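You operate a simulated robot arm through the tools that you are given. There is no shell and no other tool. Be economical: measure what you need, move in short steps, check, and stop when the job is done.

The job below is to be done with a simulated robot arm. You get a single attempt, and the scene is never put back.

JOB
Push the shelf drawer shut. Then take the teal beaker and leave it on the yellow tray. Then put one of the small stones from the wall top by the chutes on the orange shim there. The order counts. Set down upright: teal beaker.
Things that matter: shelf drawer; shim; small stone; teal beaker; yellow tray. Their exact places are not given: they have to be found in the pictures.

It is judged by the outcome, as a careful person would: the job done as asked, and still so three seconds after it is handed in. It fails if anything else is knocked over, pushed out of place, dropped, spilled or broken.

ROBOT AND FRAMES
A 6-joint arm with a two-finger gripper on a trunk, on a base that drives. Base frame: it is fixed to the floor where the robot stands at the start and does not move with it; the origin is under the middle of the robot, x ahead of it, y to its left, z up. Lengths are in cm, angles in rad, forces in N, time in s.
With the tool pointing down near the work surface it reaches from about 50 to 82 cm from the robot's upright axis, wherever it stands. Its first joint turns from -2.897 to 2.897 rad. Places, roughly: shelf drawer [60, 10, 70]; shim [-50, 250, 75]; small stone [-50, 275, 75]; teal beaker (6x6x7 cm) [60, 20, 80]; yellow tray [200, -50, 175]. Payload 1.66 kg.
The TCP is the grasp point between the finger pads, 1.6 cm short of the fingertips. In the tool frame z runs along the fingers and y along their closing line. The gripper opens to 11.1 cm. The gripper's body begins 10.4 cm behind the TCP.
Orientation is that of the tool frame in the base frame, as a unit quaternion [w, x, y, z]. With the fingers straight down and closing along the base's y, the tool's x points along the base's -x, its y along +y and its z along -z.

CONTROLS
- The arm moves only by the tool nudge_tool. Its argument "steps" is a list of rows, each an object of numbers (a shift or turn left out is 0, a gripper value left out holds the last): "dx", "dy", "dz": the shift along the tool's x, y, z in cm; "wx", "wy", "wz": the turn, a rotation vector about the tool's x, y, z in rad; "hand": the gripper command, from -1 (fully open) to 1 (shut), values between in proportion. In form: [{"dx": .., "dy": .., "dz": .., "wx": .., "wy": .., "wz": .., "hand": ..}, ...]. A call has 1 to 20 rows; each row is the pose to reach, as a shift and turn from the pose commanded when the call began, along the tool's axes at that moment. A row lasts 0.2 s, in which the tool goes at most 5 cm and 0.15 rad; a call with a longer step from one row to the next is refused whole, and so is a gripper value outside its range. A pose out of reach is approached as far as the arm can. The call stops where the force on the tool passes 40 N (or 10 N more than at its start, if that is more) or the arm is blocked; 0.2 s more then pass. Each finger halts on what it meets, pressing with about 23 N; the grip force reading is that of the motor and also rises with nothing between the fingers. The clock runs only during rows and for 0.2 s after the last one: add rows that repeat a pose to give the fingers time. It gives the time, the measured TCP pose, the force on the tool (base axes), the opening and the grip force at its end, in the units of the frame above (readings bear some noise), with the torque about the TCP (base axes, N m) and any sound that the robot's microphone picked up.
- Cameras (640 x 400 px; columns grow to the right, rows downward): "scene" is now at [5.55, 16.83, 149.76]; the picture's right is [-0.17, -0.99, 0.00], its down [-0.77, 0.13, -0.62] and it looks along [0.61, -0.11, -0.78] (base axes); focal length 250 px, centre (320, 200). "wrist" rides on the gripper at [7, 1.4, -14.3] in the tool frame; the picture's right is [-0.19, 0.98, 0.00], its down [-0.87, -0.17, -0.47] and it looks along [-0.46, -0.09, 0.88] (tool axes); focal length 230 px, centre (320, 200).
- grab_frame(camera): a new picture of that camera. It takes no simulated time.
- slide_trunk(by): slides the trunk up (or, below 0, down) by that many cm; the arm and the scene camera ride with it, the base frame stays. It gives what a move gives, with no picture.
- steer(legs): drives the robot by 1 to 6 legs, each [ahead, left, turn to the left] in cm, cm and rad, along the robot's own axes; the way and the turn of a leg run together, so that a leg with both is an arc; at most 150 cm and 3.142 rad a leg. The arm and the cameras ride along, it lands a little off, and it stops where it bumps. It gives what a move gives.
- pan_tilt(pan, tilt): turns the head with the scene camera to pan (to the left, within 2.094 rad either way) and tilt (down, from -0.506 to 1.204), counted from straight ahead of the robot. It gives what a move gives.
- measure_at(camera, pixels): for up to 12 pixels [column, row] of the newest picture of that camera ("zoom" is the newest enlarged one), the place [x, y, z] in the base frame of the surface seen there, good to about 0.2 cm, but the place of the scene camera against the robot may be out by one fixed shift of up to 1.2 cm in any direction. It takes no simulated time.
- zoom(camera, box): a new picture of the part [left, top, right, bottom] of that camera's present view, enlarged. It takes no simulated time.
- sign_off(): hands the job in; it is judged then, once.

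Go step by step. Measure first, check grasps and placings, and put right what went wrong. The budget is 110 turns and 78 pictures, counting those below and the enlarged ones. Unless the task says otherwise, let go and move clear before handing in, and close with one line.

The tools are called after "Call:" as name(argument=value, ...) on one line, values as JSON. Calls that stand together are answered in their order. nudge_tool: Moves the arm, as the interface text tells. Its arguments: {"type":"object","properties":{"steps":{"type":"array","items":{"type":"object","properties":{"dx":{"type":"number"},"dy":{"type":"number"},"dz":{"type":"number"},"wx":{"type":"number"},"wy":{"type":"number"},"wz":{"type":"number"},"hand":{"type":"number"}}}}},"required":["steps"]} The other tools are called the same way: slide_trunk (by) slides the trunk up or down; steer (legs) drives the base; pan_tilt (pan, tilt) turns the head that bears the scene camera; grab_frame (camera) takes a picture; measure_at (camera, pixels) gives the place of the surface under pixels of a picture; zoom (camera, box) takes an enlarged picture of a part of a camera's view; sign_off () hands the job in.

At the start:

```text
time_s: 0.0
eef_pos: [50.36, 11.45, 108.25]
orientation: [0.0, 0.0, 1.0, 0.0]
contact_force: [0.0, -0.6, 0.3]
moment: [-0.01, 0.01, 0.05]
grip_width: 11.1
finger_force: 0.0
trunk travel left (down, up): [-10.0, 49.0]
robot x, y, heading: [-0.18, -0.15, 0.001]
head pan, tilt: [-0.169, 0.897]
```

scene: 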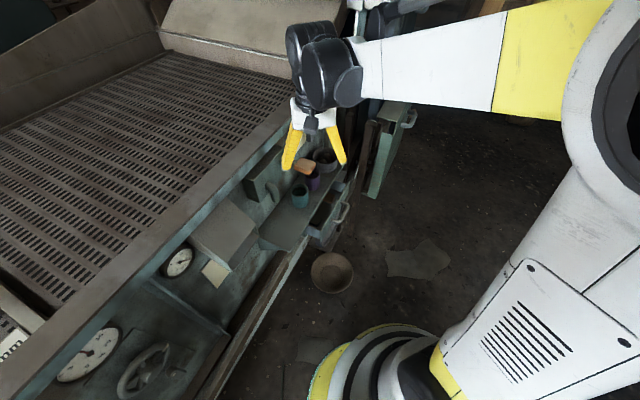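
wrist: 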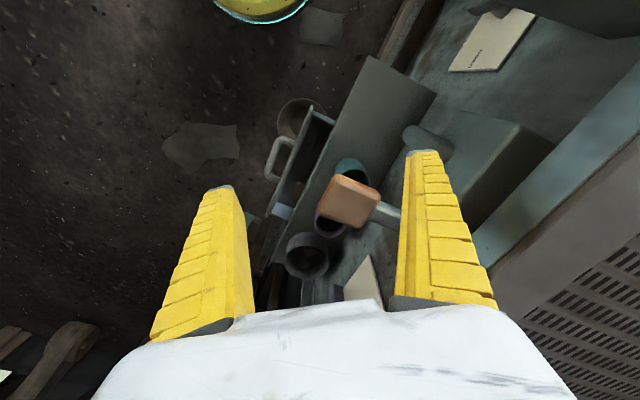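

The scene picture shows a small shelf with the teal beaker near (300,196), other cups, and the open drawer with a handle near (342,212). I'll zoom in on them.

Call:
zoom(camera="scene", box=[220, 120, 380, 270])

Call:
zoom(camera="wrist", box=[220, 60, 460, 310])

```text
2.67 times, centred on (300, 195) of scene
```

zoom: 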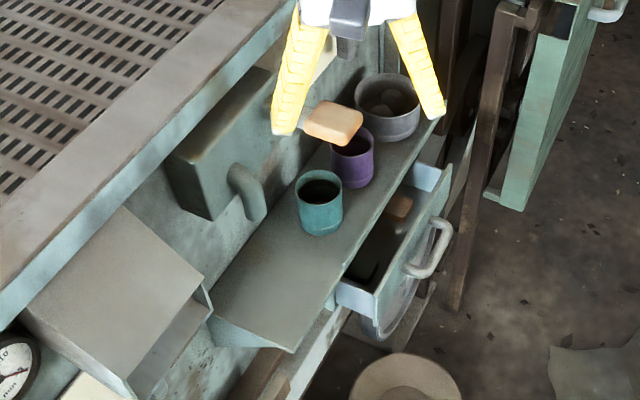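

```text
1.60 times, centred on (340, 185) of wrist
```

zoom: 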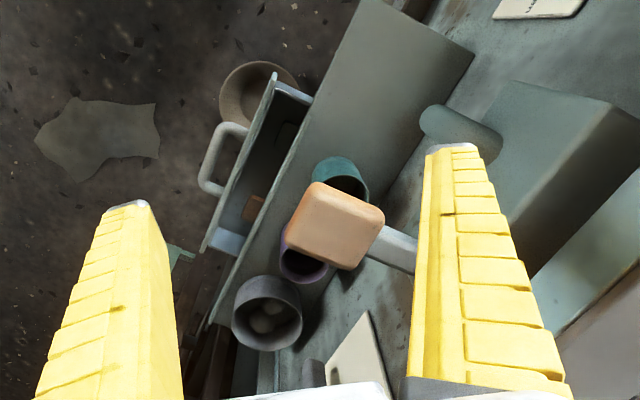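

The teal beaker stands beside the purple cup, and an orange-headed lever sticks out above them. I'll measure these features now.

Call:
measure_at(camera="scene", pixels=[[347, 185], [320, 230], [341, 219], [293, 190], [300, 187], [300, 203], [306, 166], [312, 179], [289, 249], [281, 221], [306, 225], [272, 190]])

Call:
measure_at(camera="zoom", pixels=[[272, 90], [206, 245], [220, 150], [330, 162], [365, 200], [345, 165], [335, 220], [380, 250], [300, 270], [265, 300], [455, 120], [400, 60]])

```text
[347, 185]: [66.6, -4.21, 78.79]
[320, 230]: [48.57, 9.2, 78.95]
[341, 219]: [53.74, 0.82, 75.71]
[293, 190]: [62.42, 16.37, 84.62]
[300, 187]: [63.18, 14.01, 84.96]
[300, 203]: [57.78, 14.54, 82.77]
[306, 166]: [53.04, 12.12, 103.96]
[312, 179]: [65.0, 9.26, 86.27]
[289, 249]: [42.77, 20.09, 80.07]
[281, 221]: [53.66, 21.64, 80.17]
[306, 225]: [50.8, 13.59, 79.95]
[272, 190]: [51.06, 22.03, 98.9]
```

```text
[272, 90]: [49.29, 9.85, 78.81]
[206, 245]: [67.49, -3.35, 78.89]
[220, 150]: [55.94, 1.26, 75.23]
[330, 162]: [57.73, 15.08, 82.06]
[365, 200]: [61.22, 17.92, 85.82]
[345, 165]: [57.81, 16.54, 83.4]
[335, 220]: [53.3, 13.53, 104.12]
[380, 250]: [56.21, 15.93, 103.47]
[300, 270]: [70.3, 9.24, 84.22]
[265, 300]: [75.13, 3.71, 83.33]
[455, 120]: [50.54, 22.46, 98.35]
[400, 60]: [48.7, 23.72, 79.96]
```

The wrist camera puts the drawer front's top edge from (49.3,9.9) to (67.5,-3.4) at z≈79, so the push direction is about (0.59,0.81). The lever head sits at z≈104, just below the fingertips. I'll move sideways away from it, outside the drawer, yaw to line up with the drawer front and close the fingers.

Call:
nudge_tool(steps=[{"dx": -0.6, "dy": -1.95, "wz": -0.135, "hand": -1}, {"dx": -1.2, "dy": -3.9, "wz": -0.27}, {"dx": -1.8, "dy": -5.8, "wz": -0.405}, {"dx": -2.35, "dy": -7.75, "wz": -0.54}, {"dx": -2.95, "dy": -9.7, "wz": -0.675}, {"dx": -3.5, "dy": -11.6, "wz": -0.81}, {"dx": -4.1, "dy": -13.55, "wz": -0.944}, {"dx": -4.1, "dy": -13.55, "wz": -0.944, "hand": 1}, {"dx": -4.1, "dy": -13.55, "wz": -0.944, "hand": 1}, {"dx": -4.1, "dy": -13.55, "wz": -0.944, "hand": 1}])

Call:
grab_frame(camera="scene")

Call:
grab_frame(camera="wrist")

```text
time_s: 2.2
eef_pos: [54.47, -2.16, 108.2]
orientation: [0.0, -0.454, 0.891, 0.0]
contact_force: [-0.1, -0.5, 0.7]
moment: [0.01, 0.0, 0.03]
grip_width: 0.0
finger_force: 23.3
trunk travel left (down, up): [-10.0, 49.0]
robot x, y, heading: [0.07, 0.03, 0.001]
head pan, tilt: [-0.169, 0.897]
```

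```text
73 pictures are left
```

scene: 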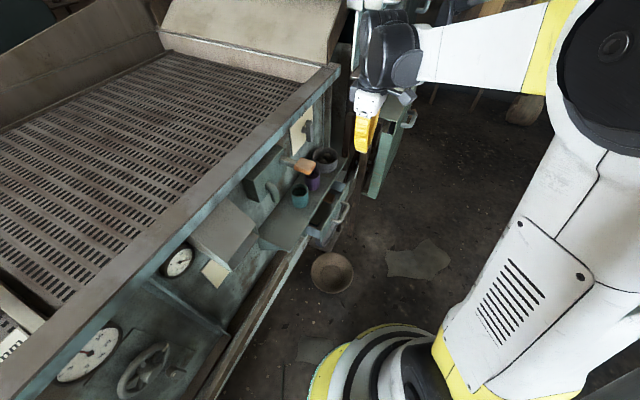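

```text
72 pictures are left
```

wrist: 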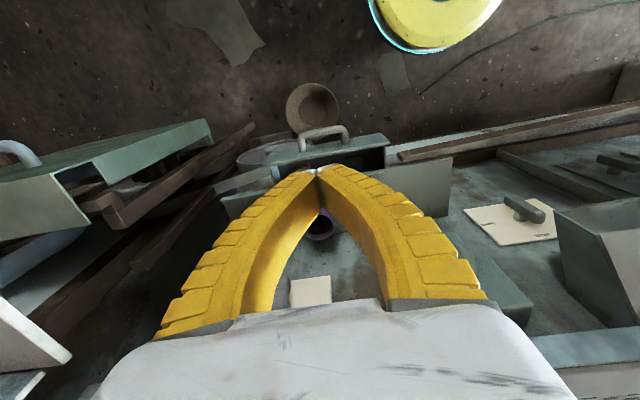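

The fingers are shut and the tool is clear of the lever. The drawer handle shows at wrist (322,135), so I'll zoom and measure before going down.

Call:
zoom(camera="scene", box=[240, 120, 400, 220])

Call:
measure_at(camera="wrist", pixels=[[301, 140], [322, 130], [345, 136], [272, 155], [385, 140], [226, 205], [245, 192], [320, 90], [195, 155]])

Call:
measure_at(camera="scene", pixels=[[303, 165], [290, 160], [312, 170], [327, 155], [350, 160], [338, 170], [370, 195], [345, 180]])

```text
4.00 times, centred on (320, 170) of scene
```

zoom: 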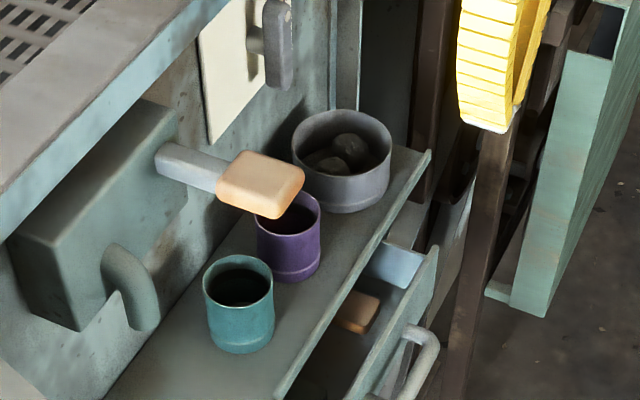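

```text
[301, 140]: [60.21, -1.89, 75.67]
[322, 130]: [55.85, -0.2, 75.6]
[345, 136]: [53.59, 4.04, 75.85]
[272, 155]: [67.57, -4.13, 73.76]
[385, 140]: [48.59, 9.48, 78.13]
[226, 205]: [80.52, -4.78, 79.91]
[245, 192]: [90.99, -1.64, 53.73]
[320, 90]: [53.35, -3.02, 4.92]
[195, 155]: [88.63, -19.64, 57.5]
```

```text
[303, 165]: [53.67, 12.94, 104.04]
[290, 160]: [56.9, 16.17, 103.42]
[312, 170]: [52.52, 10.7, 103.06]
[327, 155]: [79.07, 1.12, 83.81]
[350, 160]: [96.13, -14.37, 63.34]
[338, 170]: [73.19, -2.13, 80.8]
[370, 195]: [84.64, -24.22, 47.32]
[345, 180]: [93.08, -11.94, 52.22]
```

The lever head, at (52–57, 11–16, 103), is clear. The handle bar runs from about (53.6,4) to (60.2,-1.9) at z≈75.7. I'll back off 2 cm outward and descend to z≈75.3.

Call:
nudge_tool(steps=[{"dx": 2.2, "hand": 1}, {"dx": 2.2, "dz": 4.8}, {"dx": 2.2, "dz": 9.6}, {"dx": 2.2, "dz": 14.4}, {"dx": 2.2, "dz": 19.2}, {"dx": 2.2, "dz": 24}, {"dx": 2.2, "dz": 28.8}, {"dx": 2.2, "dz": 32.9}])

Call:
grab_frame(camera="scene")

Call:
grab_frame(camera="wrist")

```text
time_s: 4.0
eef_pos: [53.28, -4.0, 75.12]
orientation: [0.0, -0.455, 0.89, 0.0]
contact_force: [-1.0, -0.1, -0.3]
moment: [0.02, 0.02, 0.02]
grip_width: 0.0
finger_force: 23.3
trunk travel left (down, up): [-10.0, 49.0]
robot x, y, heading: [-0.23, -0.04, -0.003]
head pan, tilt: [-0.169, 0.897]
```

```text
70 pictures are left
```

scene: 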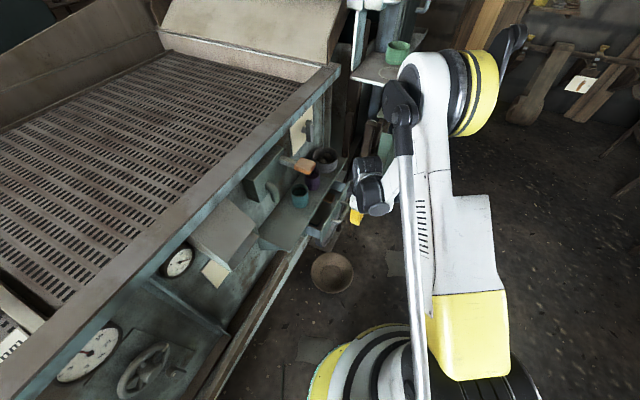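

```text
69 pictures are left
```

wrist: 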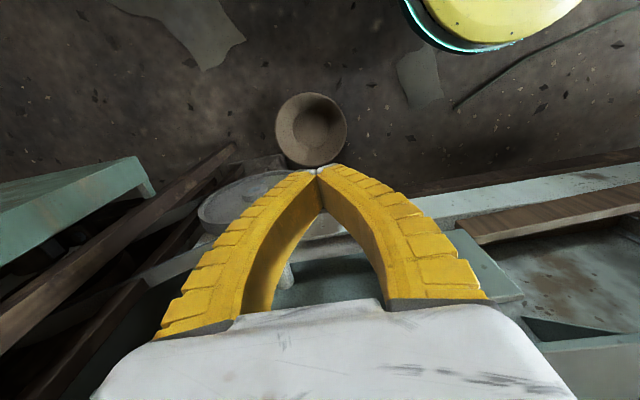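

The tool is beside the handle without touching it. Now I'll push inward along -tool x in small steps.

Call:
nudge_tool(steps=[{"dx": -1, "hand": 1}, {"dx": -2}, {"dx": -2.6}, {"dx": -3.2}, {"dx": -3.8}, {"dx": -4.4}, {"dx": -5}, {"dx": -5.6}, {"dx": -6.2}, {"dx": -6.8}, {"dx": -7.4}, {"dx": -8}])

Call:
zoom(camera="scene", box=[240, 130, 400, 230])

```text
time_s: 6.6
eef_pos: [57.73, 2.62, 75.31]
orientation: [0.0, -0.454, 0.891, 0.0]
contact_force: [-1.1, -1.0, 0.4]
moment: [0.0, 0.0, 0.06]
grip_width: 0.0
finger_force: 23.1
trunk travel left (down, up): [-10.0, 49.0]
robot x, y, heading: [0.18, -0.16, -0.003]
head pan, tilt: [-0.169, 0.897]
```

```text
4.00 times, centred on (320, 180) of scene
```

zoom: 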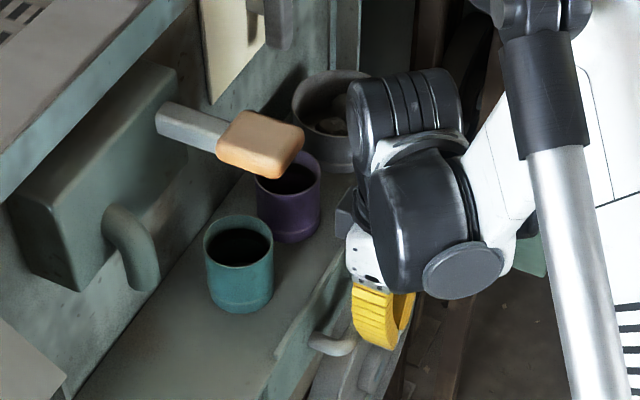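

The drawer is nearly flush with little force on the tool. I'll keep pushing until it stops.

Call:
nudge_tool(steps=[{"dx": -0.4, "hand": 1}, {"dx": -0.8}, {"dx": -1.2}, {"dx": -1.6}, {"dx": -2.0}, {"dx": -2.4}, {"dx": -2.8}])

Call:
zoom(camera="scene", box=[240, 130, 400, 230])

```text
time_s: 7.2
eef_pos: [57.93, 2.64, 75.4]
orientation: [-0.004, -0.452, 0.892, -0.001]
contact_force: [-6.7, -6.5, -0.5]
moment: [-0.02, -0.02, 0.12]
grip_width: 0.62
finger_force: 28.5
trunk travel left (down, up): [-10.0, 49.0]
robot x, y, heading: [-0.36, -0.06, 0.0]
head pan, tilt: [-0.169, 0.897]
stopped in row 3: the force on the tool passed its limit at 45 N (the readings are from after the stop); the commanded pose is now the measured one
```

```text
4.00 times, centred on (320, 180) of scene
```

zoom: 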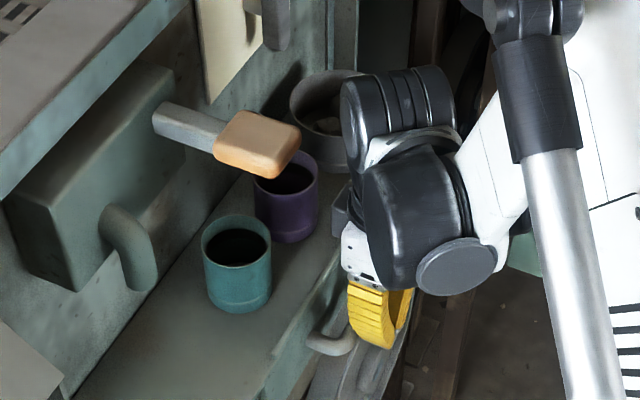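

The push hit a hard stop at 45 N with the drawer front about flush with the shelf edge. I'll back off, rise and inspect.

Call:
nudge_tool(steps=[{"dx": 1.5, "hand": 1}, {"dx": 4}, {"dx": 5}, {"dx": 5, "dz": -4.5}, {"dx": 5, "dz": -9}, {"dx": 5, "dz": -13.5}, {"dx": 5, "dz": -18}, {"dx": 5, "dz": -22.5}, {"dx": 5, "dz": -27}, {"dx": 5, "dz": -31}])

Call:
zoom(camera="scene", box=[220, 130, 380, 250])

Call:
grab_frame(camera="wrist")

```text
time_s: 9.4
eef_pos: [55.09, -1.17, 106.4]
orientation: [-0.004, -0.453, 0.892, 0.0]
contact_force: [0.4, 0.4, -0.3]
moment: [-0.03, -0.02, 0.02]
grip_width: 0.0
finger_force: 28.9
trunk travel left (down, up): [-10.0, 49.0]
robot x, y, heading: [-0.04, -0.16, -0.003]
head pan, tilt: [-0.169, 0.897]
```

```text
3.33 times, centred on (300, 190) of scene
```

zoom: 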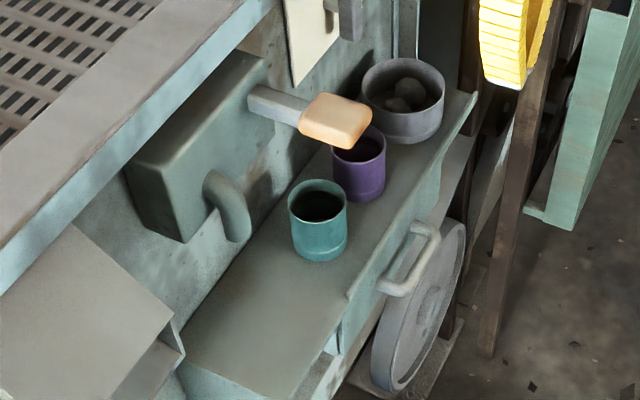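

```text
65 pictures are left
```

wrist: 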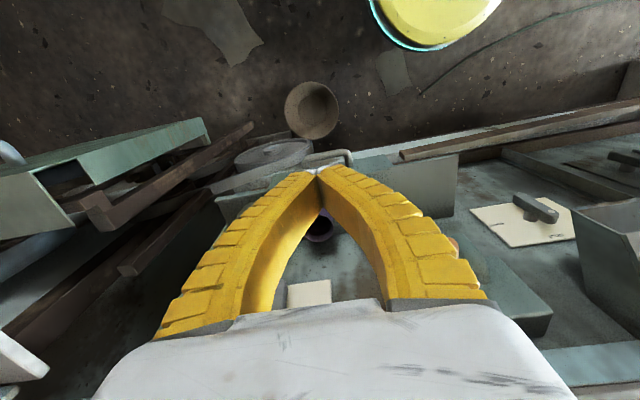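

The drawer is shut and the cups haven't moved. Next I'll look around for the tray, the floor and the wall top before planning the beaker grasp.

Call:
pan_tilt(pan=-0.35, tilt=0.1)

Call:
grab_frame(camera="scene")

Call:
pan_tilt(pan=-1.3, tilt=0.7)

Call:
grab_frame(camera="scene")

Call:
pan_tilt(pan=1.7, tilt=0.5)

Call:
grab_frame(camera="scene")

```text
time_s: 10.6
eef_pos: [55.37, -1.03, 106.22]
orientation: [-0.004, -0.454, 0.891, 0.0]
contact_force: [-0.2, 0.5, 0.4]
moment: [0.03, -0.05, 0.03]
grip_width: 0.0
finger_force: 28.1
trunk travel left (down, up): [-10.0, 49.0]
robot x, y, heading: [-0.25, 0.36, -0.002]
head pan, tilt: [-0.351, 0.099]
```

```text
64 pictures are left
```

scene: 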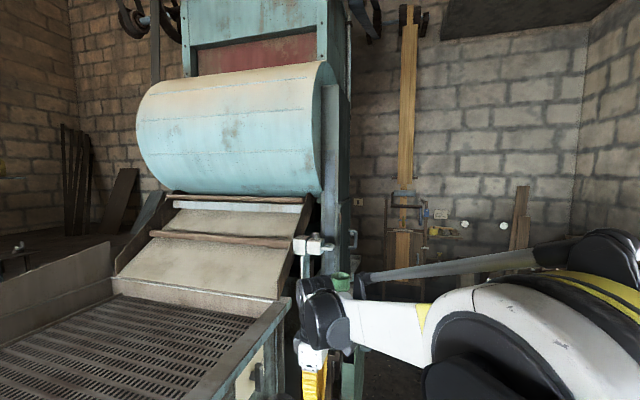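

```text
time_s: 11.8
eef_pos: [55.27, -1.2, 106.25]
orientation: [-0.003, -0.454, 0.891, -0.001]
contact_force: [1.1, -0.2, 0.2]
moment: [0.0, 0.02, 0.0]
grip_width: 0.0
finger_force: 28.4
trunk travel left (down, up): [-10.0, 49.0]
robot x, y, heading: [-0.33, 0.01, -0.003]
head pan, tilt: [-1.3, 0.7]
```

```text
63 pictures are left
```

scene: 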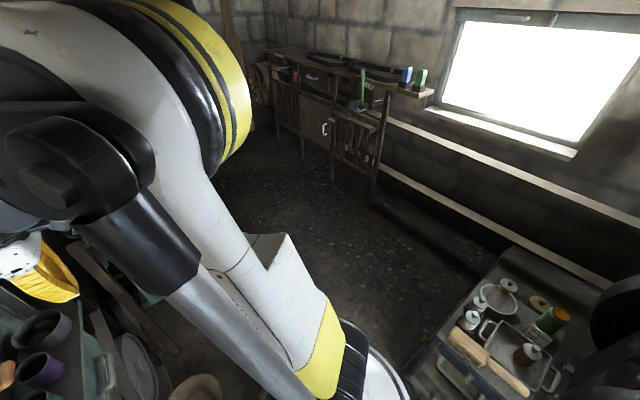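

```text
time_s: 14.4
eef_pos: [55.38, -1.1, 106.24]
orientation: [-0.004, -0.453, 0.891, -0.001]
contact_force: [0.7, -0.2, 0.2]
moment: [-0.03, 0.0, 0.03]
grip_width: 0.0
finger_force: 29.0
trunk travel left (down, up): [-10.0, 49.0]
robot x, y, heading: [-0.34, -0.04, -0.005]
head pan, tilt: [1.7, 0.499]
```

```text
62 pictures are left
```

scene: 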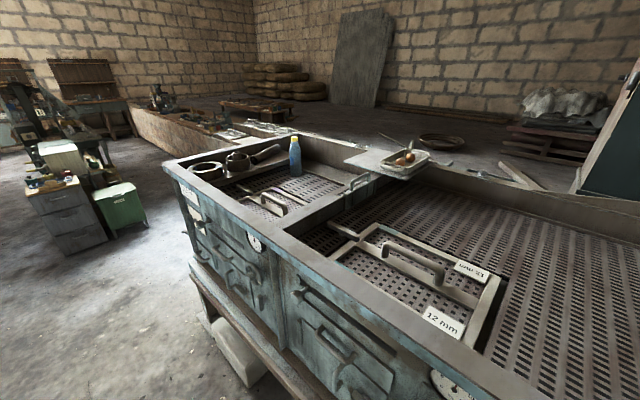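

The yellow tray isn't obvious yet. I'll pan back and zoom on the area behind the gripper, near (340,270) in the earlier view.

Call:
pan_tilt(pan=-0.35, tilt=0.1)

Call:
zoom(camera="scene", box=[270, 100, 510, 290])

Call:
measure_at(camera="zoom", pixels=[[130, 240], [160, 290], [175, 300], [300, 225], [370, 250], [390, 220], [340, 40], [480, 210]])

```text
time_s: 16.4
eef_pos: [55.2, -1.05, 106.26]
orientation: [-0.004, -0.453, 0.892, -0.001]
contact_force: [-0.3, -0.5, -0.2]
moment: [0.01, -0.01, -0.01]
grip_width: 0.01
finger_force: 28.9
trunk travel left (down, up): [-10.0, 49.0]
robot x, y, heading: [-0.2, 0.22, -0.002]
head pan, tilt: [-0.351, 0.099]
```

```text
2.11 times, centred on (390, 195) of scene
```

zoom: 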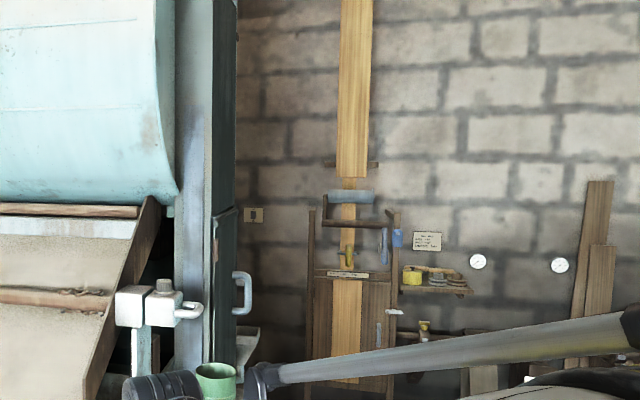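

```text
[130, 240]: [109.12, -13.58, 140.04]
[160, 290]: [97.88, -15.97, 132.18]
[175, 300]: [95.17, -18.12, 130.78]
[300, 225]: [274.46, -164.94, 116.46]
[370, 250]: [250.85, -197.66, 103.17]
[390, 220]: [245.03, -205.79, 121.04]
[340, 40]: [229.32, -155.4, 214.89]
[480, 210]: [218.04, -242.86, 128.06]
```

From here the tray is probably hidden behind the machine's column. Before moving the base I'll check how close the cart on the right is.

Call:
pan_tilt(pan=-1.5, tilt=0.9)

Call:
grab_frame(camera="scene")

Call:
measure_at(camera="scene", pixels=[[500, 180], [440, 260], [400, 330], [480, 380], [420, 200], [350, 150], [300, 330], [560, 300], [300, 60], [200, 200]])

```text
time_s: 17.8
eef_pos: [55.33, -1.07, 106.25]
orientation: [-0.004, -0.453, 0.892, -0.001]
contact_force: [0.6, -0.1, -0.7]
moment: [0.0, 0.0, -0.01]
grip_width: 0.0
finger_force: 28.9
trunk travel left (down, up): [-10.0, 49.0]
robot x, y, heading: [-0.37, -0.4, -0.004]
head pan, tilt: [-1.499, 0.901]
```

```text
60 pictures are left
```

scene: 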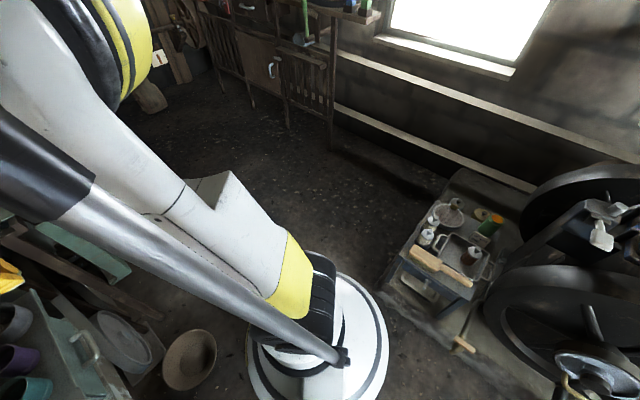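

```text
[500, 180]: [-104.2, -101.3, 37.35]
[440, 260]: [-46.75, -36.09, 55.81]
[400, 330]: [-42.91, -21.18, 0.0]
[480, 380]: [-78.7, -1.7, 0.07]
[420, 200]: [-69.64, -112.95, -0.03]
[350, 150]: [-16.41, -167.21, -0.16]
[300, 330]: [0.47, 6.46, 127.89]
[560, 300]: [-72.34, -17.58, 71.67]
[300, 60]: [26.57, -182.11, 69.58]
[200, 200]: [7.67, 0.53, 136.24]
```

The floor ahead and to the right is clear, and the cart is at about (-46,-36). I'll shift the base to about (5,-28) so the beaker can be approached horizontally from outside the shelf, under the lever.

Call:
steer(legs=[[5, -28, 0]])

Call:
pan_tilt(pan=0.55, tilt=0.8)

Call:
grab_frame(camera="scene")

```text
time_s: 19.7
eef_pos: [60.09, -29.4, 106.18]
orientation: [-0.004, -0.452, 0.892, -0.001]
contact_force: [-0.2, 0.0, 0.5]
moment: [0.06, 0.01, -0.02]
grip_width: 0.0
finger_force: 28.8
trunk travel left (down, up): [-10.0, 49.0]
robot x, y, heading: [5.1, -27.89, 0.002]
head pan, tilt: [-1.499, 0.901]
```

```text
time_s: 21.7
eef_pos: [60.35, -29.4, 106.34]
orientation: [-0.004, -0.452, 0.892, -0.001]
contact_force: [0.7, -0.1, -0.6]
moment: [0.04, -0.01, -0.01]
grip_width: 0.0
finger_force: 28.6
trunk travel left (down, up): [-10.0, 49.0]
robot x, y, heading: [4.9, -28.08, 0.001]
head pan, tilt: [0.55, 0.799]
```

```text
59 pictures are left
```

scene: 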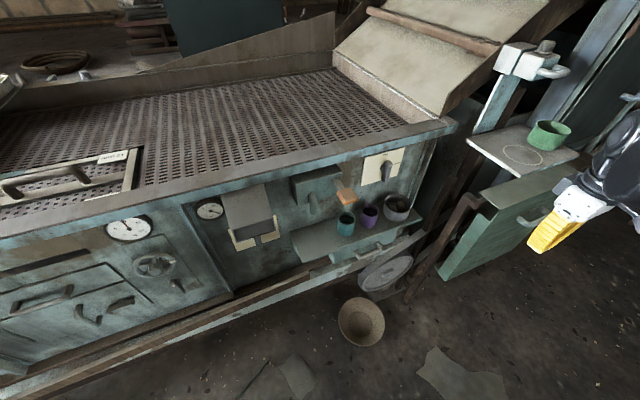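

I have a good view from here: the beaker is at (346,224), the purple cup at (370,217) and the lever head at (346,196). Zooming to measure.

Call:
zoom(camera="scene", box=[280, 160, 440, 260])

Call:
measure_at(camera="scene", pixels=[[339, 217], [346, 214], [353, 217], [346, 222], [346, 232], [340, 226], [352, 226], [346, 196], [341, 186], [352, 199], [363, 218], [370, 222]])

```text
4.00 times, centred on (360, 210) of scene
```

zoom: 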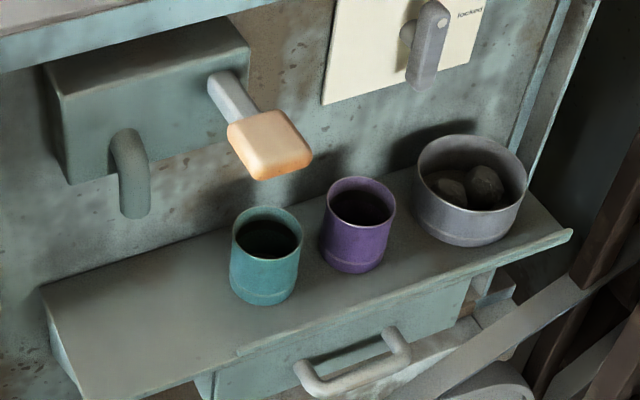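

```text
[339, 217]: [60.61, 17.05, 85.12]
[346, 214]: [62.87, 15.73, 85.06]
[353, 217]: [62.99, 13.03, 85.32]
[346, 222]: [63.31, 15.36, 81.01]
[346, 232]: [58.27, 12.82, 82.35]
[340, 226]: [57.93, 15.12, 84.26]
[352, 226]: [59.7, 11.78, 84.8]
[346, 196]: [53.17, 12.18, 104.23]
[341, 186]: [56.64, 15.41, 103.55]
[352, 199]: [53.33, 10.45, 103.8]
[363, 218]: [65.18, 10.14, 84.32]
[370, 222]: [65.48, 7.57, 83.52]
```

The beaker centre is at about (61.0,15.2), spanning z 80–87, with a roughly 3 cm gap to the purple cup. I'll grasp it from outside with the tool about 25° below horizontal, staying under the lever. For wrist room, I'll shift the base 14 cm more to the right and then tilt the tool.

Call:
steer(legs=[[-2, -14, 0]])

Call:
nudge_tool(steps=[{"wy": -0.145, "hand": -0.44}, {"wy": -0.29}, {"wy": -0.435}, {"wy": -0.58}, {"wy": -0.725}, {"wy": -0.87}, {"wy": -1.01}, {"wy": -1.15}, {"wy": -1.15}])

Call:
grab_frame(camera="scene")

```text
time_s: 23.0
eef_pos: [58.21, -43.2, 106.27]
orientation: [-0.003, -0.453, 0.892, -0.001]
contact_force: [-0.2, 0.3, 0.8]
moment: [0.01, 0.0, -0.01]
grip_width: 0.0
finger_force: 29.1
trunk travel left (down, up): [-10.0, 49.0]
robot x, y, heading: [3.12, -41.87, -0.005]
head pan, tilt: [0.55, 0.799]
```

```text
time_s: 25.0
eef_pos: [58.18, -43.26, 106.38]
orientation: [0.481, -0.381, 0.75, 0.246]
contact_force: [-0.4, -1.0, 0.5]
moment: [0.01, 0.03, 0.0]
grip_width: 8.12
finger_force: 0.9
trunk travel left (down, up): [-10.0, 49.0]
robot x, y, heading: [2.96, -42.45, -0.002]
head pan, tilt: [0.55, 0.799]
```

```text
57 pictures are left
```

scene: 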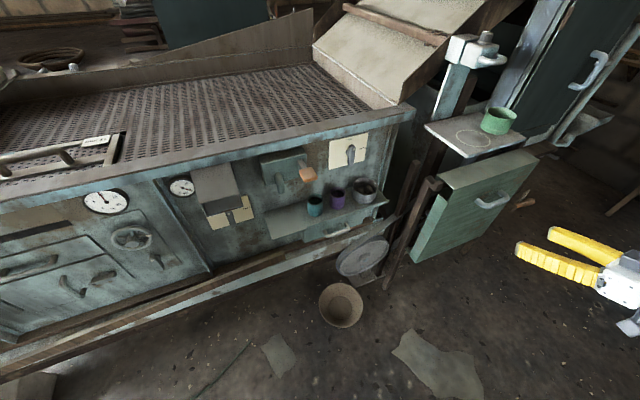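

The tilt worked and the hand is free. I'll now go to the pre-grasp point, about 14 cm back from the beaker along the tool axis.

Call:
nudge_tool(steps=[{"dx": -0.04, "dy": 2.9, "dz": 3.6, "hand": -0.44}, {"dx": -0.07, "dy": 5.8, "dz": 7.2}, {"dx": -0.1, "dy": 8.7, "dz": 10.8}, {"dx": -0.14, "dy": 11.7, "dz": 14.4}, {"dx": -0.18, "dy": 14.6, "dz": 18}, {"dx": -0.22, "dy": 17.5, "dz": 21.5}, {"dx": -0.25, "dy": 20.4, "dz": 25.1}, {"dx": -0.29, "dy": 23.3, "dz": 28.7}, {"dx": -0.33, "dy": 26.3, "dz": 32.3}, {"dx": -0.37, "dy": 29.2, "dz": 35.9}, {"dx": -0.41, "dy": 32.1, "dz": 39.5}])

Call:
grab_frame(camera="scene")

Call:
grab_frame(camera="wrist")

```text
time_s: 27.4
eef_pos: [54.29, 5.7, 91.26]
orientation: [0.481, -0.38, 0.751, 0.245]
contact_force: [0.3, -0.3, 0.6]
moment: [-0.02, -0.02, -0.02]
grip_width: 8.13
finger_force: 0.2
out of reach, approached as far as the arm can: row 6, 7, 8, 9, 10, 11
trunk travel left (down, up): [-10.0, 49.0]
robot x, y, heading: [2.65, -42.06, -0.004]
head pan, tilt: [0.55, 0.799]
```

```text
56 pictures are left
```

scene: 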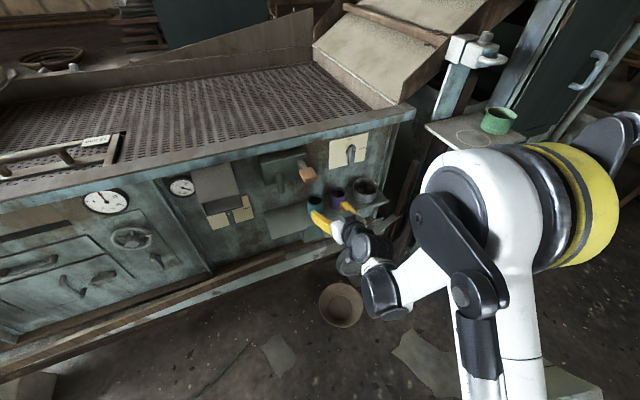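

```text
55 pictures are left
```

wrist: 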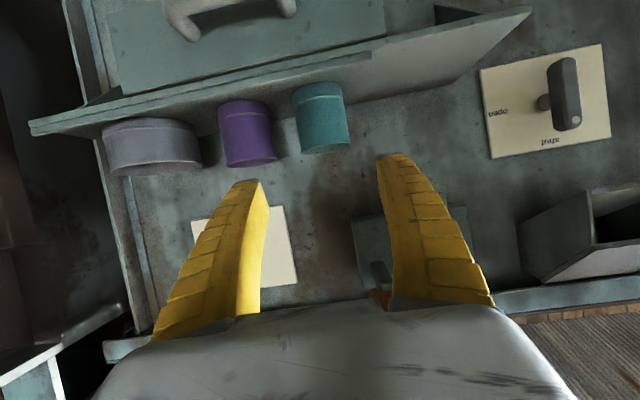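

The hand is at pre-grasp, but the readout flags "out of reach" with about 1 cm of error. The beaker is at wrist (322,118). I'll measure it, and check where the elbow is relative to the green-cup stand.

Call:
measure_at(camera="wrist", pixels=[[320, 105], [322, 120], [320, 140], [298, 105], [342, 100], [240, 115], [245, 150], [325, 150], [205, 28], [285, 90]])

Call:
measure_at(camera="scene", pixels=[[440, 190], [420, 210], [500, 150], [600, 200], [497, 118], [440, 128], [540, 90], [380, 290], [355, 250], [480, 360]])

```text
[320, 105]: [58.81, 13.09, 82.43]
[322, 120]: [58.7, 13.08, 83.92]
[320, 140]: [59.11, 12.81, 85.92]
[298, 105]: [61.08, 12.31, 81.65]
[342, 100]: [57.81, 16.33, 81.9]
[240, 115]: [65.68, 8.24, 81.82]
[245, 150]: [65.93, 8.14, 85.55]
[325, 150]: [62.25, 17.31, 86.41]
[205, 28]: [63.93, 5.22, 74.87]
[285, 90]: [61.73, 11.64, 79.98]
```

```text
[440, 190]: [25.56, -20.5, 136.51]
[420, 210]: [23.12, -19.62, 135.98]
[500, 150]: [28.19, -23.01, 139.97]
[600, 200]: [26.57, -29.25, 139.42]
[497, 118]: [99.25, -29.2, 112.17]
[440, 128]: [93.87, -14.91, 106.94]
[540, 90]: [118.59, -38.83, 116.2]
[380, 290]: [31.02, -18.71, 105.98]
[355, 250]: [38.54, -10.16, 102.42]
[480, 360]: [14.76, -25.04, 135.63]
```

The elbow is just folded tightly, so moving forward will ease it. The wrist camera puts the beaker centre at (60.6,15.4) and the purple cup at about (67.6,10.6). I'll narrow the opening to about 7.4 cm and advance partway to recheck alignment.

Call:
nudge_tool(steps=[{"dx": 0.1, "dy": 0.2, "dz": 2, "hand": -0.31}, {"dx": 0.2, "dy": 0.4, "dz": 4}, {"dx": 0.3, "dy": 0.5, "dz": 6}, {"dx": 0.3, "dy": 0.5, "dz": 6}])

```text
time_s: 28.4
eef_pos: [57.14, 10.16, 88.54]
orientation: [0.483, -0.38, 0.75, 0.246]
contact_force: [0.8, -0.8, -0.3]
moment: [-0.01, 0.0, -0.03]
grip_width: 7.43
finger_force: 1.6
trunk travel left (down, up): [-10.0, 49.0]
robot x, y, heading: [2.69, -42.18, -0.002]
head pan, tilt: [0.55, 0.799]
```

Aligned with no contact. The remaining shift is dx 1.25, dy 0.28, dz 7.5.

Call:
nudge_tool(steps=[{"dx": 0.3, "dy": 0.28, "dz": 1.5, "hand": -0.31}, {"dx": 0.6, "dy": 0.28, "dz": 3}, {"dx": 0.85, "dy": 0.28, "dz": 4.5}, {"dx": 1.1, "dy": 0.28, "dz": 6}, {"dx": 1.25, "dy": 0.28, "dz": 7.4}, {"dx": 1.25, "dy": 0.28, "dz": 7.4}])

Call:
zoom(camera="scene", box=[270, 150, 430, 250])

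Call:
grab_frame(camera="wrist")

```text
time_s: 29.8
eef_pos: [60.52, 15.39, 84.32]
orientation: [0.482, -0.38, 0.751, 0.245]
contact_force: [1.0, 0.6, -0.1]
moment: [0.02, 0.0, -0.02]
grip_width: 7.4
finger_force: 0.2
trunk travel left (down, up): [-10.0, 49.0]
robot x, y, heading: [2.94, -42.26, -0.003]
head pan, tilt: [0.55, 0.799]
```

```text
4.00 times, centred on (350, 200) of scene
```

zoom: 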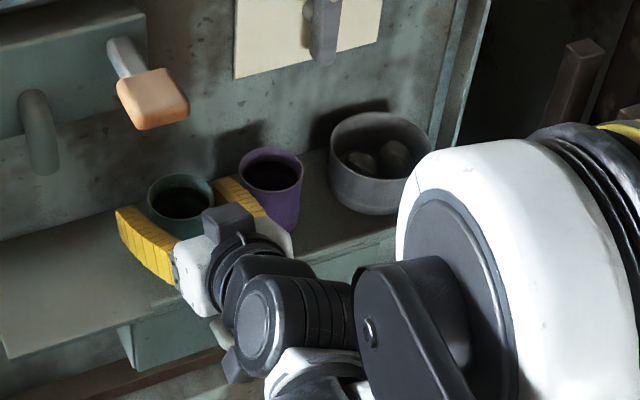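

```text
53 pictures are left
```

wrist: 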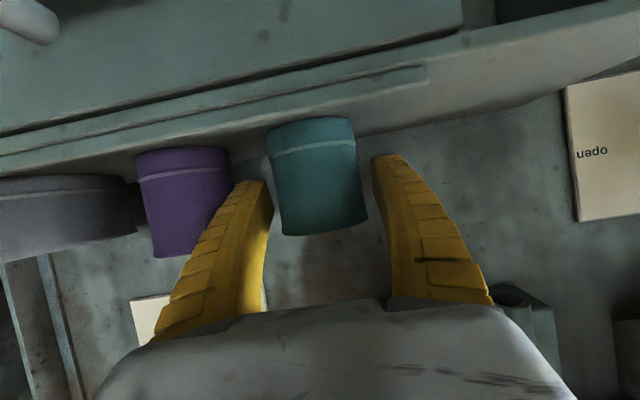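

The fingers straddle the beaker, with the left gap slightly smaller. I'll shift dy -0.25 and close.

Call:
nudge_tool(steps=[{"dy": -0.25, "hand": -0.31}, {"dy": -0.25, "hand": -0.2}, {"dy": -0.25, "hand": -0.1}, {"dy": -0.25, "hand": 0.0}, {"dy": -0.25, "hand": 0.1}, {"dy": -0.25, "hand": 0.3}, {"dy": -0.25, "hand": 1}, {"dy": -0.25, "hand": 1}])

Call:
grab_frame(camera="wrist")

```text
time_s: 31.6
eef_pos: [60.8, 15.25, 84.38]
orientation: [0.482, -0.38, 0.75, 0.245]
contact_force: [-0.1, -0.2, 0.1]
moment: [0.03, 0.02, 0.0]
grip_width: 5.88
finger_force: 23.1
trunk travel left (down, up): [-10.0, 49.0]
robot x, y, heading: [3.31, -42.4, -0.003]
head pan, tilt: [0.55, 0.799]
```

```text
52 pictures are left
```

wrist: 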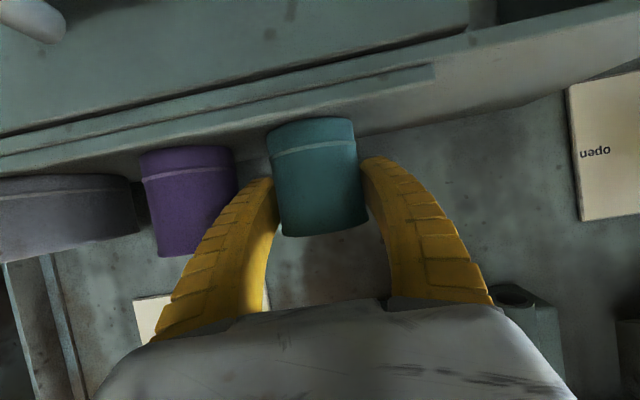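

The grip is holding at 5.88 cm. I'll lift 3.5 cm straight up and retract about 12 cm outward, keeping the beaker upright.

Call:
nudge_tool(steps=[{"dx": -1.0, "dz": -0.45, "hand": 1}, {"dx": -2.1, "dz": -0.95}, {"dx": -3.18, "dz": -1.45}, {"dx": -2.35, "dz": -3.3}, {"dx": -1.5, "dz": -5.1}, {"dx": -0.7, "dz": -6.9}, {"dx": 0.15, "dz": -8.7}, {"dx": 1.0, "dz": -10.5}, {"dx": 1.8, "dz": -12.3}])

Call:
grab_frame(camera="scene")

```text
time_s: 33.6
eef_pos: [55.57, 7.13, 89.16]
orientation: [0.482, -0.38, 0.75, 0.245]
contact_force: [-0.6, 0.4, 0.0]
moment: [0.01, 0.03, 0.0]
grip_width: 5.9
finger_force: 23.2
out of reach, approached as far as the arm can: row 8, 9
trunk travel left (down, up): [-10.0, 49.0]
robot x, y, heading: [2.68, -41.75, -0.003]
head pan, tilt: [0.55, 0.799]
```

```text
51 pictures are left
```

scene: 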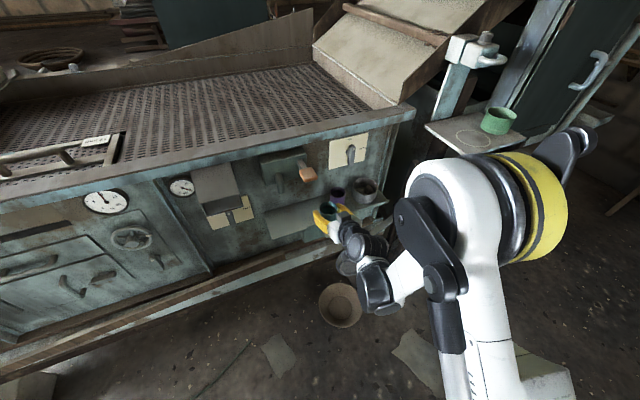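

The beaker is lifted and clear of the shelf front. I'll drive 35 cm right to leave the machine, raise the trunk, then look for the tray.

Call:
steer(legs=[[0, -35, 0]])

Call:
slide_trunk(by=45)

Call:
pan_tilt(pan=0.1, tilt=0.25)

Call:
grab_frame(camera="scene")

```text
time_s: 35.9
eef_pos: [55.33, -27.6, 89.21]
orientation: [0.482, -0.38, 0.751, 0.245]
contact_force: [0.3, 1.3, -0.3]
moment: [-0.02, 0.01, -0.02]
grip_width: 5.9
finger_force: 22.9
trunk travel left (down, up): [-10.0, 49.0]
robot x, y, heading: [2.98, -76.85, -0.006]
head pan, tilt: [0.55, 0.799]
```

```text
refused: 45 is not a number from -40 to 40
```

```text
time_s: 36.9
eef_pos: [55.5, -27.58, 89.08]
orientation: [0.482, -0.379, 0.751, 0.245]
contact_force: [0.1, 0.0, 0.4]
moment: [-0.02, 0.03, 0.0]
grip_width: 5.91
finger_force: 22.9
trunk travel left (down, up): [-10.0, 49.0]
robot x, y, heading: [2.91, -76.73, 0.0]
head pan, tilt: [0.099, 0.25]
```

```text
50 pictures are left
```

scene: 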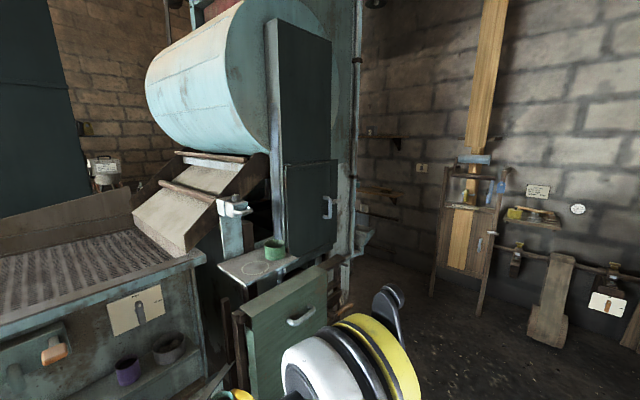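

There are small wall shelves near (383,138) and (378,193), beyond the machine column. Zooming in on them.

Call:
slide_trunk(by=40)

Call:
zoom(camera="scene", box=[330, 100, 490, 260])

Call:
grab_frame(camera="scene")

```text
time_s: 40.7
eef_pos: [55.42, -27.68, 129.12]
orientation: [0.481, -0.38, 0.751, 0.245]
contact_force: [-0.2, -0.2, -1.6]
moment: [-0.01, 0.05, 0.06]
grip_width: 5.9
finger_force: 22.8
trunk travel left (down, up): [-50.0, 9.0]
robot x, y, heading: [2.38, -76.66, -0.006]
head pan, tilt: [0.099, 0.25]
```

```text
2.50 times, centred on (410, 180) of scene
```

zoom: 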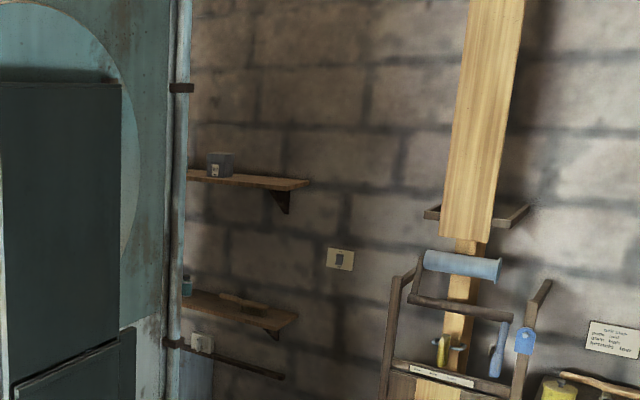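

```text
48 pictures are left
```

scene: 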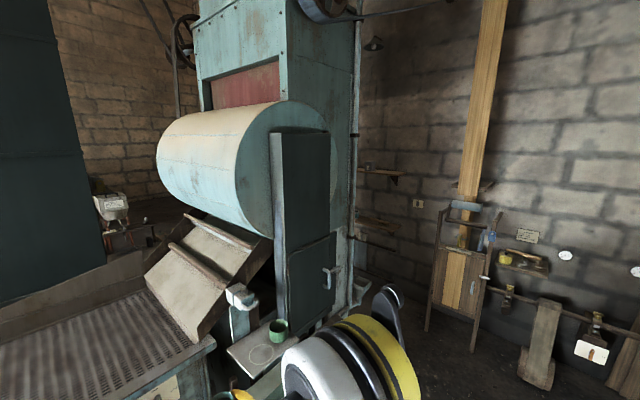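

From the raised trunk the two wall shelves are at about (382,171) and (376,226). Measuring them and other candidates.

Call:
measure_at(camera="scene", pixels=[[385, 171], [395, 176], [368, 168], [378, 226], [395, 232], [368, 222], [340, 235], [320, 200], [335, 285], [280, 330], [352, 240]])

Call:
zoom(camera="scene", box=[340, 140, 440, 260])

```text
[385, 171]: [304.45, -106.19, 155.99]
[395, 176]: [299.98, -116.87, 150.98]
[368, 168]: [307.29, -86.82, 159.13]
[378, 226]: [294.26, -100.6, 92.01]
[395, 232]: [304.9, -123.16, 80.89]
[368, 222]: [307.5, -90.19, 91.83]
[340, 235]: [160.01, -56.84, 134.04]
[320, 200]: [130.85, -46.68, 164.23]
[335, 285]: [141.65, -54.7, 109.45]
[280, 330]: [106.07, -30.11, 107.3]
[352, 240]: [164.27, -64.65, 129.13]
```

```text
3.33 times, centred on (390, 200) of scene
```

zoom: 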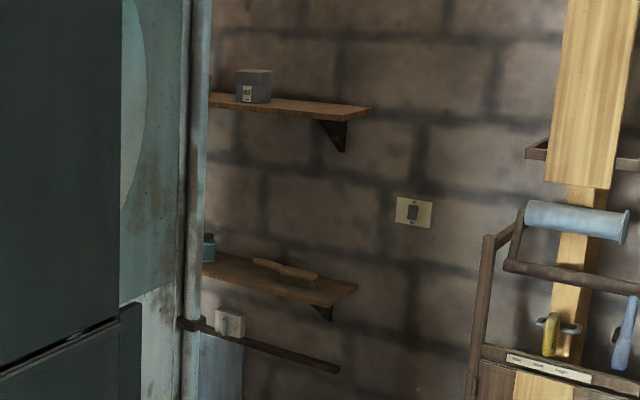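

The tray is likely on the far side of the machine column at about (164,-65), so I have to drive around it. First I'll turn right so the beaker is carried ahead, then look at the floor route.

Call:
steer(legs=[[0, 0, -0.8]])

Call:
pan_tilt(pan=0.3, tilt=0.5)

Call:
grab_frame(camera="scene")

```text
time_s: 43.2
eef_pos: [74.68, -80.43, 129.1]
orientation: [0.539, -0.057, 0.84, 0.038]
contact_force: [-0.1, -0.4, -0.7]
moment: [0.0, 0.0, 0.01]
grip_width: 5.9
finger_force: 23.2
trunk travel left (down, up): [-50.0, 9.0]
robot x, y, heading: [2.81, -76.63, -0.808]
head pan, tilt: [0.099, 0.25]
```

```text
time_s: 44.0
eef_pos: [74.71, -80.39, 129.05]
orientation: [0.539, -0.056, 0.84, 0.037]
contact_force: [1.0, -0.3, -0.9]
moment: [-0.02, -0.02, -0.01]
grip_width: 5.91
finger_force: 22.6
trunk travel left (down, up): [-50.0, 9.0]
robot x, y, heading: [2.91, -76.51, -0.81]
head pan, tilt: [0.3, 0.499]
```

```text
46 pictures are left
```

scene: 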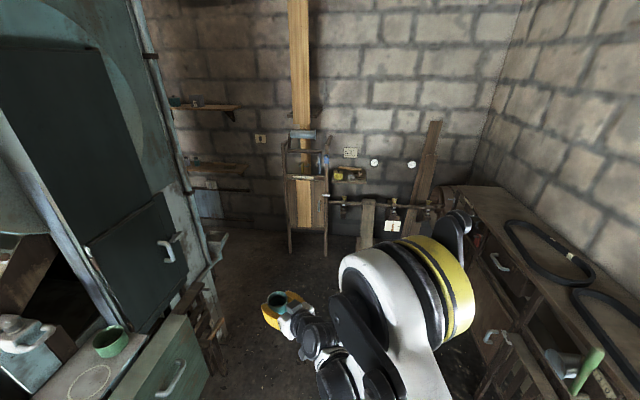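

The beaker is carried upright, and the route ahead between the stand and the right-hand bench looks open. I'll measure the floor and obstacle limits.

Call:
measure_at(camera="scene", pixels=[[250, 300], [225, 260], [270, 250], [220, 345], [215, 240], [180, 320], [345, 250], [440, 270], [490, 330], [300, 230]])

Call:
zoom(camera="scene", box=[160, 60, 400, 260])

```text
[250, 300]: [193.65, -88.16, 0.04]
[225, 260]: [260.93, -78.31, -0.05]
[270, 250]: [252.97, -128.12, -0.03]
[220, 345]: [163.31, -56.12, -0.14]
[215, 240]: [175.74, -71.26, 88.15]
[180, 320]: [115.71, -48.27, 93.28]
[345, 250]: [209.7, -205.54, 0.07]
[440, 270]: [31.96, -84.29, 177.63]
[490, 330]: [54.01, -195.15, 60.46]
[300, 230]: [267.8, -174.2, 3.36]
```

```text
2.00 times, centred on (280, 160) of scene
```

zoom: 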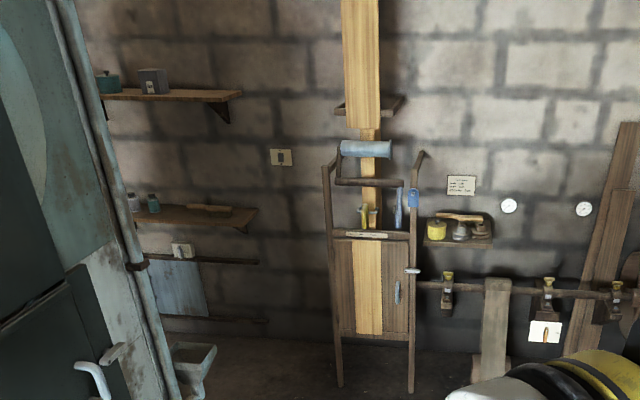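

The floor is free at (194,-88), (253,-128) and (210,-205). I'll drive to about (165,-135) in two legs and look toward the far side of the column.

Call:
steer(legs=[[77, 38, 0], [77, 38, 0]])

Call:
pan_tilt(pan=1.9, tilt=0.1)

Call:
grab_frame(camera="scene")

```text
time_s: 52.7
eef_pos: [236.28, -139.27, 129.13]
orientation: [0.539, -0.057, 0.84, 0.037]
contact_force: [-7.4, 9.7, -3.5]
moment: [0.16, 0.0, -0.34]
grip_width: 5.83
finger_force: 22.7
trunk travel left (down, up): [-50.0, 9.0]
robot x, y, heading: [164.46, -135.72, -0.808]
head pan, tilt: [0.3, 0.499]
```

```text
time_s: 54.4
eef_pos: [236.31, -139.2, 129.15]
orientation: [0.538, -0.058, 0.84, 0.038]
contact_force: [-4.5, 7.4, -0.1]
moment: [-0.03, -0.01, -0.22]
grip_width: 5.81
finger_force: 23.0
trunk travel left (down, up): [-50.0, 9.0]
robot x, y, heading: [164.18, -136.18, -0.809]
head pan, tilt: [1.901, 0.099]
```

```text
44 pictures are left
```

scene: 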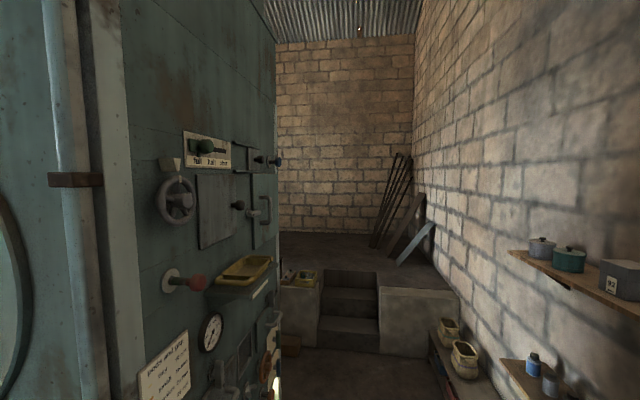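

I found the yellow tray at (245,268), on a ledge on the machine's far side. There's also a steady force of about 8 N on the tool, so something may be touching. I'll look at the hand first.

Call:
pan_tilt(pan=0.55, tilt=0.7)

Call:
grab_frame(camera="scene")

Call:
grab_frame(camera="wrist")

```text
time_s: 55.9
eef_pos: [236.23, -139.21, 129.07]
orientation: [0.539, -0.058, 0.84, 0.038]
contact_force: [-4.5, 6.0, 1.6]
moment: [-0.1, -0.05, -0.24]
grip_width: 5.81
finger_force: 22.4
trunk travel left (down, up): [-50.0, 9.0]
robot x, y, heading: [164.49, -135.89, -0.803]
head pan, tilt: [0.55, 0.7]
```

```text
43 pictures are left
```

scene: 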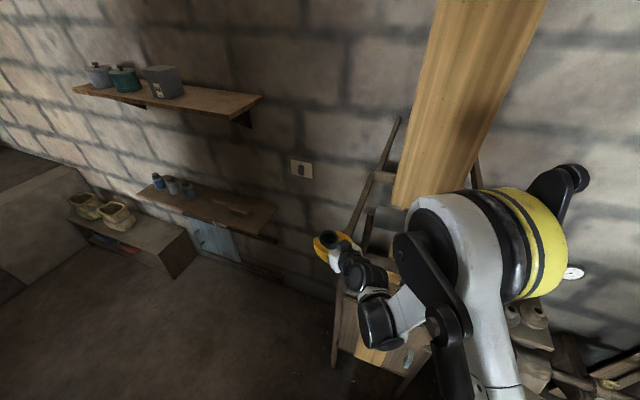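

```text
42 pictures are left
```

wrist: 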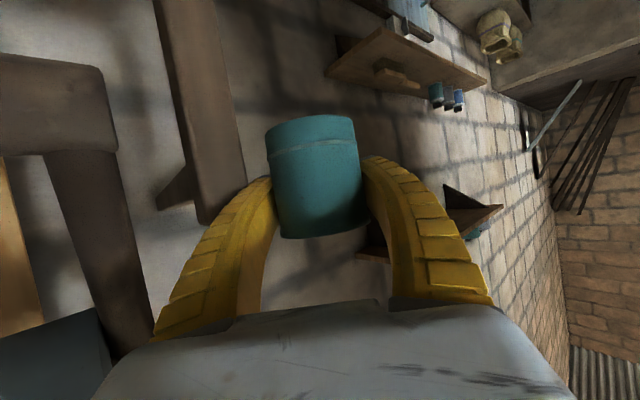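

The hand touches the post of the wooden ladder frame. I'll back straight away from it and check the force.

Call:
steer(legs=[[-14, 0, 0]])

Call:
grab_frame(camera="scene")

```text
time_s: 57.2
eef_pos: [226.64, -129.37, 129.22]
orientation: [0.539, -0.057, 0.84, 0.037]
contact_force: [0.3, 0.5, -1.7]
moment: [0.04, 0.02, -0.05]
grip_width: 5.76
finger_force: 23.5
trunk travel left (down, up): [-50.0, 9.0]
robot x, y, heading: [154.25, -126.0, -0.807]
head pan, tilt: [0.55, 0.7]
```

```text
41 pictures are left
```

scene: 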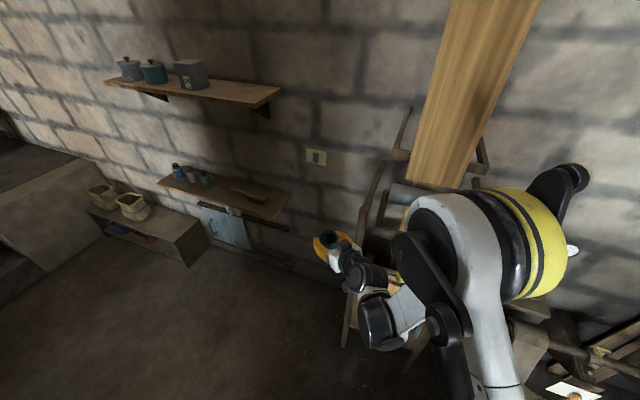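

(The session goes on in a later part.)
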